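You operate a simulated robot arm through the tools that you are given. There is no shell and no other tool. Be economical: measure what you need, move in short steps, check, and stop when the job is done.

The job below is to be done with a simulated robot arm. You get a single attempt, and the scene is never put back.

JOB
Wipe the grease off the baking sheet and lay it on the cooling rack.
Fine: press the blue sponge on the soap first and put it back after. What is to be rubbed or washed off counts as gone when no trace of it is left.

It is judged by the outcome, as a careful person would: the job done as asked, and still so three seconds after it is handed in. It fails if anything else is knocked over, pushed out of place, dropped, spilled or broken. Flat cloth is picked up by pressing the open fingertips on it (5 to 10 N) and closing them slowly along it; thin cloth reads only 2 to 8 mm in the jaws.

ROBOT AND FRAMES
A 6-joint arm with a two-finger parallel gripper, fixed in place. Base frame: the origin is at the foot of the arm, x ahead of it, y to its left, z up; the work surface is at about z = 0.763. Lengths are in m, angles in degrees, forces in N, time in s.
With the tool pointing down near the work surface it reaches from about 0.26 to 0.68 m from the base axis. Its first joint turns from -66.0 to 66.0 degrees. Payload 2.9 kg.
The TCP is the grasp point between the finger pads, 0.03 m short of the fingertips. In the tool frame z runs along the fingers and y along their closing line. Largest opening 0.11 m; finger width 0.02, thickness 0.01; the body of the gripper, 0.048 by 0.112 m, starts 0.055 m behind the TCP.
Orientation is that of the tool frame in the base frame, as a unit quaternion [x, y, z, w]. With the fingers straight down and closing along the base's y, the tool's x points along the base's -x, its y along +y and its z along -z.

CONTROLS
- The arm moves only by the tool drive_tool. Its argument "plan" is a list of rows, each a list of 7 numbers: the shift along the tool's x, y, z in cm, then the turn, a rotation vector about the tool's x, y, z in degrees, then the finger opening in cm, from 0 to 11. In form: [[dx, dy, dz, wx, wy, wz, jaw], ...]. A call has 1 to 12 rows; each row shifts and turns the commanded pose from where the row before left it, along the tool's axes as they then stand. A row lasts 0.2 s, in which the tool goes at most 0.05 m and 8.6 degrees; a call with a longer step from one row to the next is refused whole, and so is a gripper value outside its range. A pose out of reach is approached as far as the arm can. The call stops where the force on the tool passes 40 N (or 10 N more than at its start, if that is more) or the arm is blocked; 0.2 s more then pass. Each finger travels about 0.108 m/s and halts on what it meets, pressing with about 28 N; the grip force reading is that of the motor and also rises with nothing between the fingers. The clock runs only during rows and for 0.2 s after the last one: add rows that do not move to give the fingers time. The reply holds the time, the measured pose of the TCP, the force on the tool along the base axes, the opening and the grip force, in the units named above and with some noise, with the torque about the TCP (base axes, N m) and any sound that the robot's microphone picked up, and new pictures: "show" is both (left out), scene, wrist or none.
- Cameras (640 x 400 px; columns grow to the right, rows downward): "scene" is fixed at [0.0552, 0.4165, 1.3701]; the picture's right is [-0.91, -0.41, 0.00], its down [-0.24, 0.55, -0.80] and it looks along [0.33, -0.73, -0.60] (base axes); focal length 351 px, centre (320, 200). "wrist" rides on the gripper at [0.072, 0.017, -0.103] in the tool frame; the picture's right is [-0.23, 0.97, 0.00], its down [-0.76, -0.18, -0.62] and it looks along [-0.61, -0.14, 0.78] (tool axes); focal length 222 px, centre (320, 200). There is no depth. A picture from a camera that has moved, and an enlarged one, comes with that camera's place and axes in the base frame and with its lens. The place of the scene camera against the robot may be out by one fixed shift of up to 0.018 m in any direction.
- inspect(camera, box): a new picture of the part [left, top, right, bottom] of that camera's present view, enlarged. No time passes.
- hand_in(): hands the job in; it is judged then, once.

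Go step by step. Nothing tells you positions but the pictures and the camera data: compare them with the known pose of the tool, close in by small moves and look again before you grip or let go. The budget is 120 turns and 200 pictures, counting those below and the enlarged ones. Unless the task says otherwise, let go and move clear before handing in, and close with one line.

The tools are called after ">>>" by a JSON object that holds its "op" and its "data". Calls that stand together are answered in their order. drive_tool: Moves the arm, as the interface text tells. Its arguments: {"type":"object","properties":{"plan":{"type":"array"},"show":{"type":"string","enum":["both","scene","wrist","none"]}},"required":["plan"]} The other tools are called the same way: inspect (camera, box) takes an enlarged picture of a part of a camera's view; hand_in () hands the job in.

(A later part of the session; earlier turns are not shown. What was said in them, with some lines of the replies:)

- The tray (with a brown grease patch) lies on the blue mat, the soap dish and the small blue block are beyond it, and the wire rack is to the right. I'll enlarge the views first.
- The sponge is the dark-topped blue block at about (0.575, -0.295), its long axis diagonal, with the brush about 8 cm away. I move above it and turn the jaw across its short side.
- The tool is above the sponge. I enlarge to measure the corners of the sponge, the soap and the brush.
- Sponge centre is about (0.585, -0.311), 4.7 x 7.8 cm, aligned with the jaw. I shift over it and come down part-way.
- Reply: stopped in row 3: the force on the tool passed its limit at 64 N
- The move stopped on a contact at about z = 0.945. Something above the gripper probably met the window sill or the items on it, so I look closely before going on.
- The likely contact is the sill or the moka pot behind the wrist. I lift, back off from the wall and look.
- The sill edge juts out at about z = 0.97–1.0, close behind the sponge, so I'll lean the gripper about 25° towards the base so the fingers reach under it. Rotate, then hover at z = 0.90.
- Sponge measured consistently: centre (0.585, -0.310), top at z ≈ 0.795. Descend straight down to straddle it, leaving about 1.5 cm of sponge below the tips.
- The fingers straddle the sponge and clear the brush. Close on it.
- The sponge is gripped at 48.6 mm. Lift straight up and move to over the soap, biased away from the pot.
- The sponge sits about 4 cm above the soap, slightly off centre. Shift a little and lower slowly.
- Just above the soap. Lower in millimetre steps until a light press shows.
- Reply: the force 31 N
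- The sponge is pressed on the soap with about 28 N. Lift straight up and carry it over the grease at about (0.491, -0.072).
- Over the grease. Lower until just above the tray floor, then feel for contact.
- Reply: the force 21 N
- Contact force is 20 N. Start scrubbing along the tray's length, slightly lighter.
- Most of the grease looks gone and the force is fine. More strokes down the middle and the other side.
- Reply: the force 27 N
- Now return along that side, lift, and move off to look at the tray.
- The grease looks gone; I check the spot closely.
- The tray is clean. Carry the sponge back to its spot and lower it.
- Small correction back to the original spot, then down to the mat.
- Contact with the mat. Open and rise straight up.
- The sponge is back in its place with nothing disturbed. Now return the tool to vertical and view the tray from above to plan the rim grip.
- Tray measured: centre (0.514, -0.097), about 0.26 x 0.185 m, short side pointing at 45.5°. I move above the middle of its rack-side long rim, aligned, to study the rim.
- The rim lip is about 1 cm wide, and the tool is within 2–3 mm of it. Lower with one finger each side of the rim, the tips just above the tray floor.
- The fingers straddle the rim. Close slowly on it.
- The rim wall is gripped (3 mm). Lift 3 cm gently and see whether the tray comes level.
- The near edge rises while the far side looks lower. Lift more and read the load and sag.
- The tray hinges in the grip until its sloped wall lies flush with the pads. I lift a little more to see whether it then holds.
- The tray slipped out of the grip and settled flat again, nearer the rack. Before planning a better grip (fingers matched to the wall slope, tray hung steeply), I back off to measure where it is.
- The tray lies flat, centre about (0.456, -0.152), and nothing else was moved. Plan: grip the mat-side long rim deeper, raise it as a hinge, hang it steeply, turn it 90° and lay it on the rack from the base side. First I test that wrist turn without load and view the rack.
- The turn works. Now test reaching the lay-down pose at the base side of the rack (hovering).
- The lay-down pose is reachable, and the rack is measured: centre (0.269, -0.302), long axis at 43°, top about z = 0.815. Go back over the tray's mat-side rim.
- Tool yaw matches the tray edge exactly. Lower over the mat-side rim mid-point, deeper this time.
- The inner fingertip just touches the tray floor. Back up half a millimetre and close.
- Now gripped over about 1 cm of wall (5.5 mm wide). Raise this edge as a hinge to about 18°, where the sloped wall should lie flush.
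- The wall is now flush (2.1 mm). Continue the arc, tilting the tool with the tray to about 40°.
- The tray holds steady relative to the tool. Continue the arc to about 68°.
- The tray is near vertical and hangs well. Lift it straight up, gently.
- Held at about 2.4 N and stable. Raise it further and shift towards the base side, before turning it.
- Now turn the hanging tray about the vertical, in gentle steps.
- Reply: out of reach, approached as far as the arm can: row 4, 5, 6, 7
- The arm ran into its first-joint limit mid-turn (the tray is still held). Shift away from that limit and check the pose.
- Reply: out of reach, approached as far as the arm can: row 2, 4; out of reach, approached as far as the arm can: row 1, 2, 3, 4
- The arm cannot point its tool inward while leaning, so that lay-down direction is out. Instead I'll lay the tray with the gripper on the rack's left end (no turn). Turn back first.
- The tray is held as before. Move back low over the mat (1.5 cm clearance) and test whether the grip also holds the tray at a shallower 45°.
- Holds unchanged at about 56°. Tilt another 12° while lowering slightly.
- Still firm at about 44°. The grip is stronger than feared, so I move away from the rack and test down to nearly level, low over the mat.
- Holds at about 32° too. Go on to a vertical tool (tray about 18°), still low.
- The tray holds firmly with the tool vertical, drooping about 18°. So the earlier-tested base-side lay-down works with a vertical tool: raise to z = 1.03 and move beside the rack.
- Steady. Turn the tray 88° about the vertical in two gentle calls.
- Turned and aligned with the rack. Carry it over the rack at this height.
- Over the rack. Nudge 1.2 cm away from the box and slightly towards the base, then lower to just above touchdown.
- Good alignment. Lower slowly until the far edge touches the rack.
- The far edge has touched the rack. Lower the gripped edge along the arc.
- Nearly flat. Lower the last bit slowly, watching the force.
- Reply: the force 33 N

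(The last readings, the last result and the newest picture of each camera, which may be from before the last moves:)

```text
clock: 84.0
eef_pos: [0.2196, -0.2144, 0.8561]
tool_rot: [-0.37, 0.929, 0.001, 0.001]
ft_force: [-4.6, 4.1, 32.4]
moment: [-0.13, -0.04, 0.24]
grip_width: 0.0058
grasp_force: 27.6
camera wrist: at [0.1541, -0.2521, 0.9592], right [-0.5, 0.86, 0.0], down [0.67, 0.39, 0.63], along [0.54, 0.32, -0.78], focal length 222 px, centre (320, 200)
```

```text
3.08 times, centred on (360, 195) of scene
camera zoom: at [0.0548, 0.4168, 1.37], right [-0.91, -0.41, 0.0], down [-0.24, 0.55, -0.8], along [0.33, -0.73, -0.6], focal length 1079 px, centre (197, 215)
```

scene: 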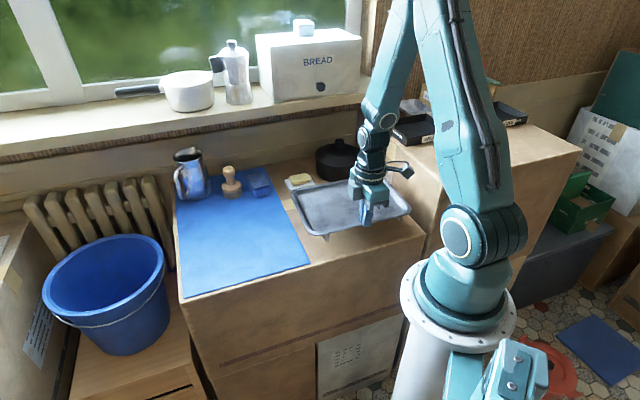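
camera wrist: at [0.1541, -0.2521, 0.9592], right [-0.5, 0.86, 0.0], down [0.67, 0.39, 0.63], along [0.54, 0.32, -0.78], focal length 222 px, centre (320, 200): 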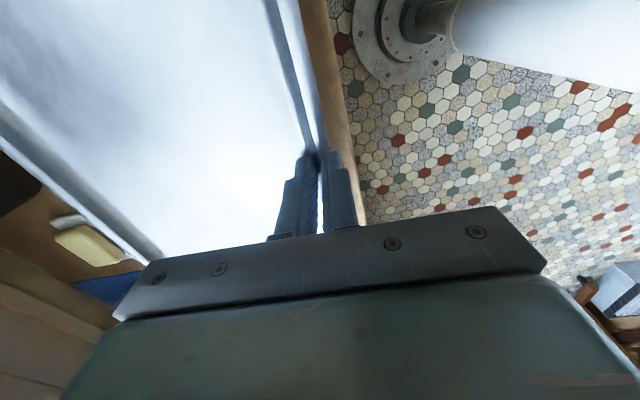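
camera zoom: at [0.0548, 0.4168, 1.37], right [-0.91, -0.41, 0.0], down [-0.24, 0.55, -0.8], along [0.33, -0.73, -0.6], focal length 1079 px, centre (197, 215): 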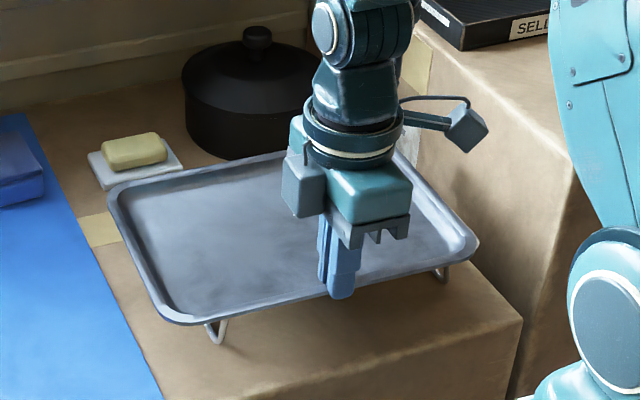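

The tray is flat on the rack (width reads 5.8 mm as when flat, 32 N). Ease the pressure, then look at the force.

>>> {"op": "drive_tool", "data": {"plan": [[0, 0, -0.15, 0, 0, 0, 0], [0, 0, -0.1, 0, 0, 0, 0]], "show": "none"}}

```text
clock: 84.6
eef_pos: [0.219, -0.2134, 0.8572]
tool_rot: [-0.371, 0.929, 0.002, 0.002]
ft_force: [0.2, -0.6, 0.5]
moment: [-0.22, -0.16, 0.15]
grip_width: 0.0053
grasp_force: 28.1
```

Force is near zero. Open gently and rise straight up.

>>> {"op": "drive_tool", "data": {"plan": [[0, 0, 0, 0, 0, 0, 1], [0, 0, 0, 0, 0, 0, 1.6], [0, 0, 0, 0, 0, 0, 2.2], [0, 0, 0, 0, 0, 0, 2.2], [0, 0, -0.5, 0, 0, 0, 2.2], [0, 0, -1, 0, 0, 0, 2.2], [0, 0, -3, 0, 0, 0, 2.2], [0, 0, -4, 0, 0, 0, 2.2], [0, 0, -4, 0, 0, 0, 2.2]]}}

>>> {"op": "inspect", "data": {"camera": "scene", "box": [270, 130, 450, 260]}}

```text
clock: 86.6
eef_pos: [0.2185, -0.2125, 0.9838]
tool_rot: [-0.371, 0.929, 0.001, 0.002]
ft_force: [0.1, 0.5, -0.5]
moment: [0.02, -0.02, 0.0]
grip_width: 0.0221
grasp_force: 0.1
camera wrist: at [0.1539, -0.2505, 1.0863], right [-0.5, 0.86, 0.0], down [0.67, 0.39, 0.63], along [0.54, 0.32, -0.78], focal length 222 px, centre (320, 200)
```

scene: 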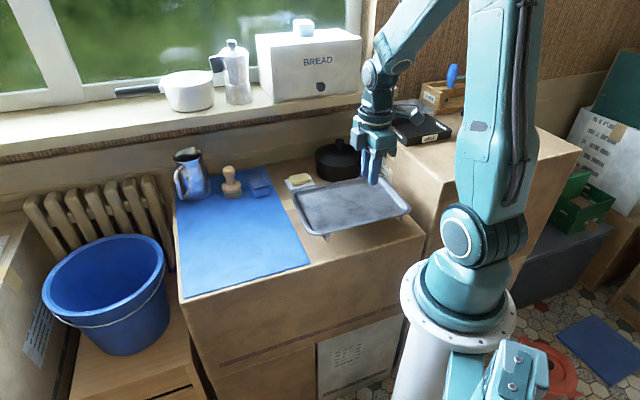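
wrist: 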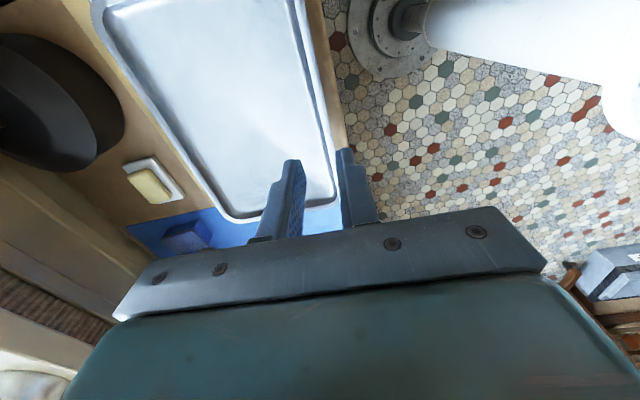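

```text
3.08 times, centred on (360, 195) of scene
camera zoom: at [0.0552, 0.4165, 1.37], right [-0.91, -0.41, 0.0], down [-0.24, 0.55, -0.8], along [0.33, -0.73, -0.6], focal length 1079 px, centre (197, 215)
```

zoom: 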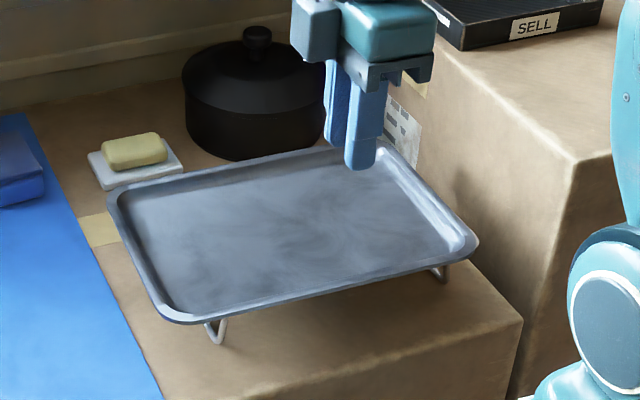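

The tray lies flat on the rack, with the rack and everything else in place. Move clear and take a last look at the tray and sponge.

>>> {"op": "drive_tool", "data": {"plan": [[-3, 0, -2, 0, 0, 0, 2.2], [-4, 0, 0, 0, 0, 0, 2.2], [-4, 0, 0, 0, 0, 0, 2.2], [-4, 0, 0, 0, 0, 0, 2.2], [0, 0, 0, 0, 0, 0, 2.2]], "show": "scene"}}

>>> {"op": "inspect", "data": {"camera": "scene", "box": [280, 160, 420, 250]}}

>>> {"op": "inspect", "data": {"camera": "wrist", "box": [60, 0, 380, 200]}}

```text
clock: 87.8
eef_pos: [0.3289, -0.1094, 1.0023]
tool_rot: [-0.37, 0.929, 0.002, 0.002]
ft_force: [0.7, 0.5, -0.7]
moment: [0.01, 0.02, -0.02]
grip_width: 0.0217
grasp_force: 0.1
```

scene: 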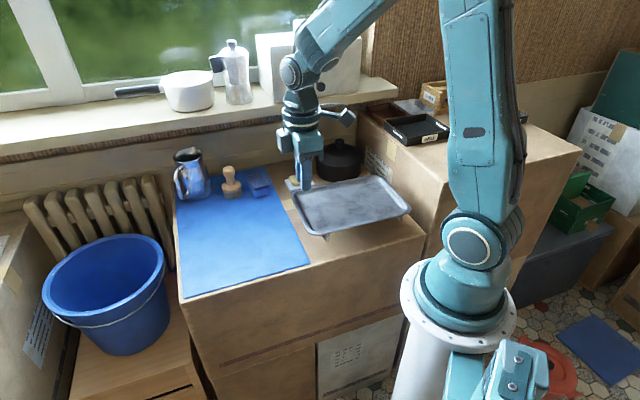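

```text
4.44 times, centred on (350, 205) of scene
camera zoom: at [0.0552, 0.4165, 1.3701], right [-0.91, -0.41, 0.0], down [-0.24, 0.55, -0.8], along [0.33, -0.73, -0.6], focal length 1559 px, centre (187, 178)
```

zoom: 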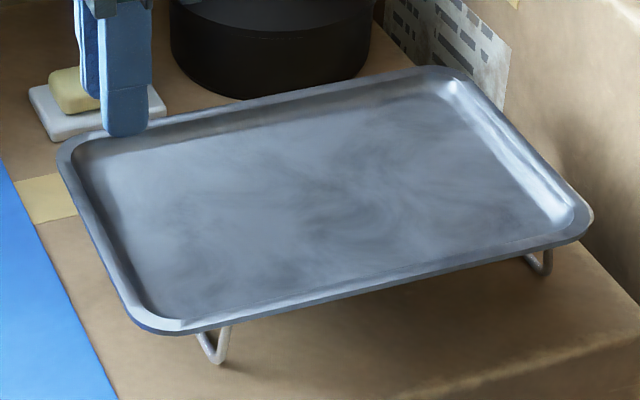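

```text
2.00 times, centred on (220, 100) of wrist
camera zoom: at [0.264, -0.1492, 1.1058], right [-0.5, 0.86, 0.0], down [0.67, 0.39, 0.63], along [0.54, 0.32, -0.78], focal length 444 px, centre (520, 400)
```

zoom: 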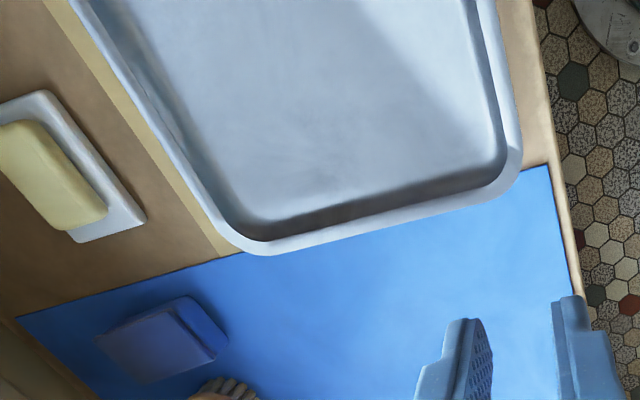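

The tray is clean and lies flat on the rack, the sponge is back in its place, and the gripper is clear, so I hand in.

>>> {"op": "hand_in", "data": {}}

```text
The job is handed in.
```

The grease is wiped off and the baking sheet is lying flat on the cooling rack. The blue sponge was pressed on the soap first and is back in its place. Two mishaps along the way: the gripper bumped something near the window sill, probably the sill edge, and the sheet slipped once and fell back near its starting spot. Neither visibly moved anything else.
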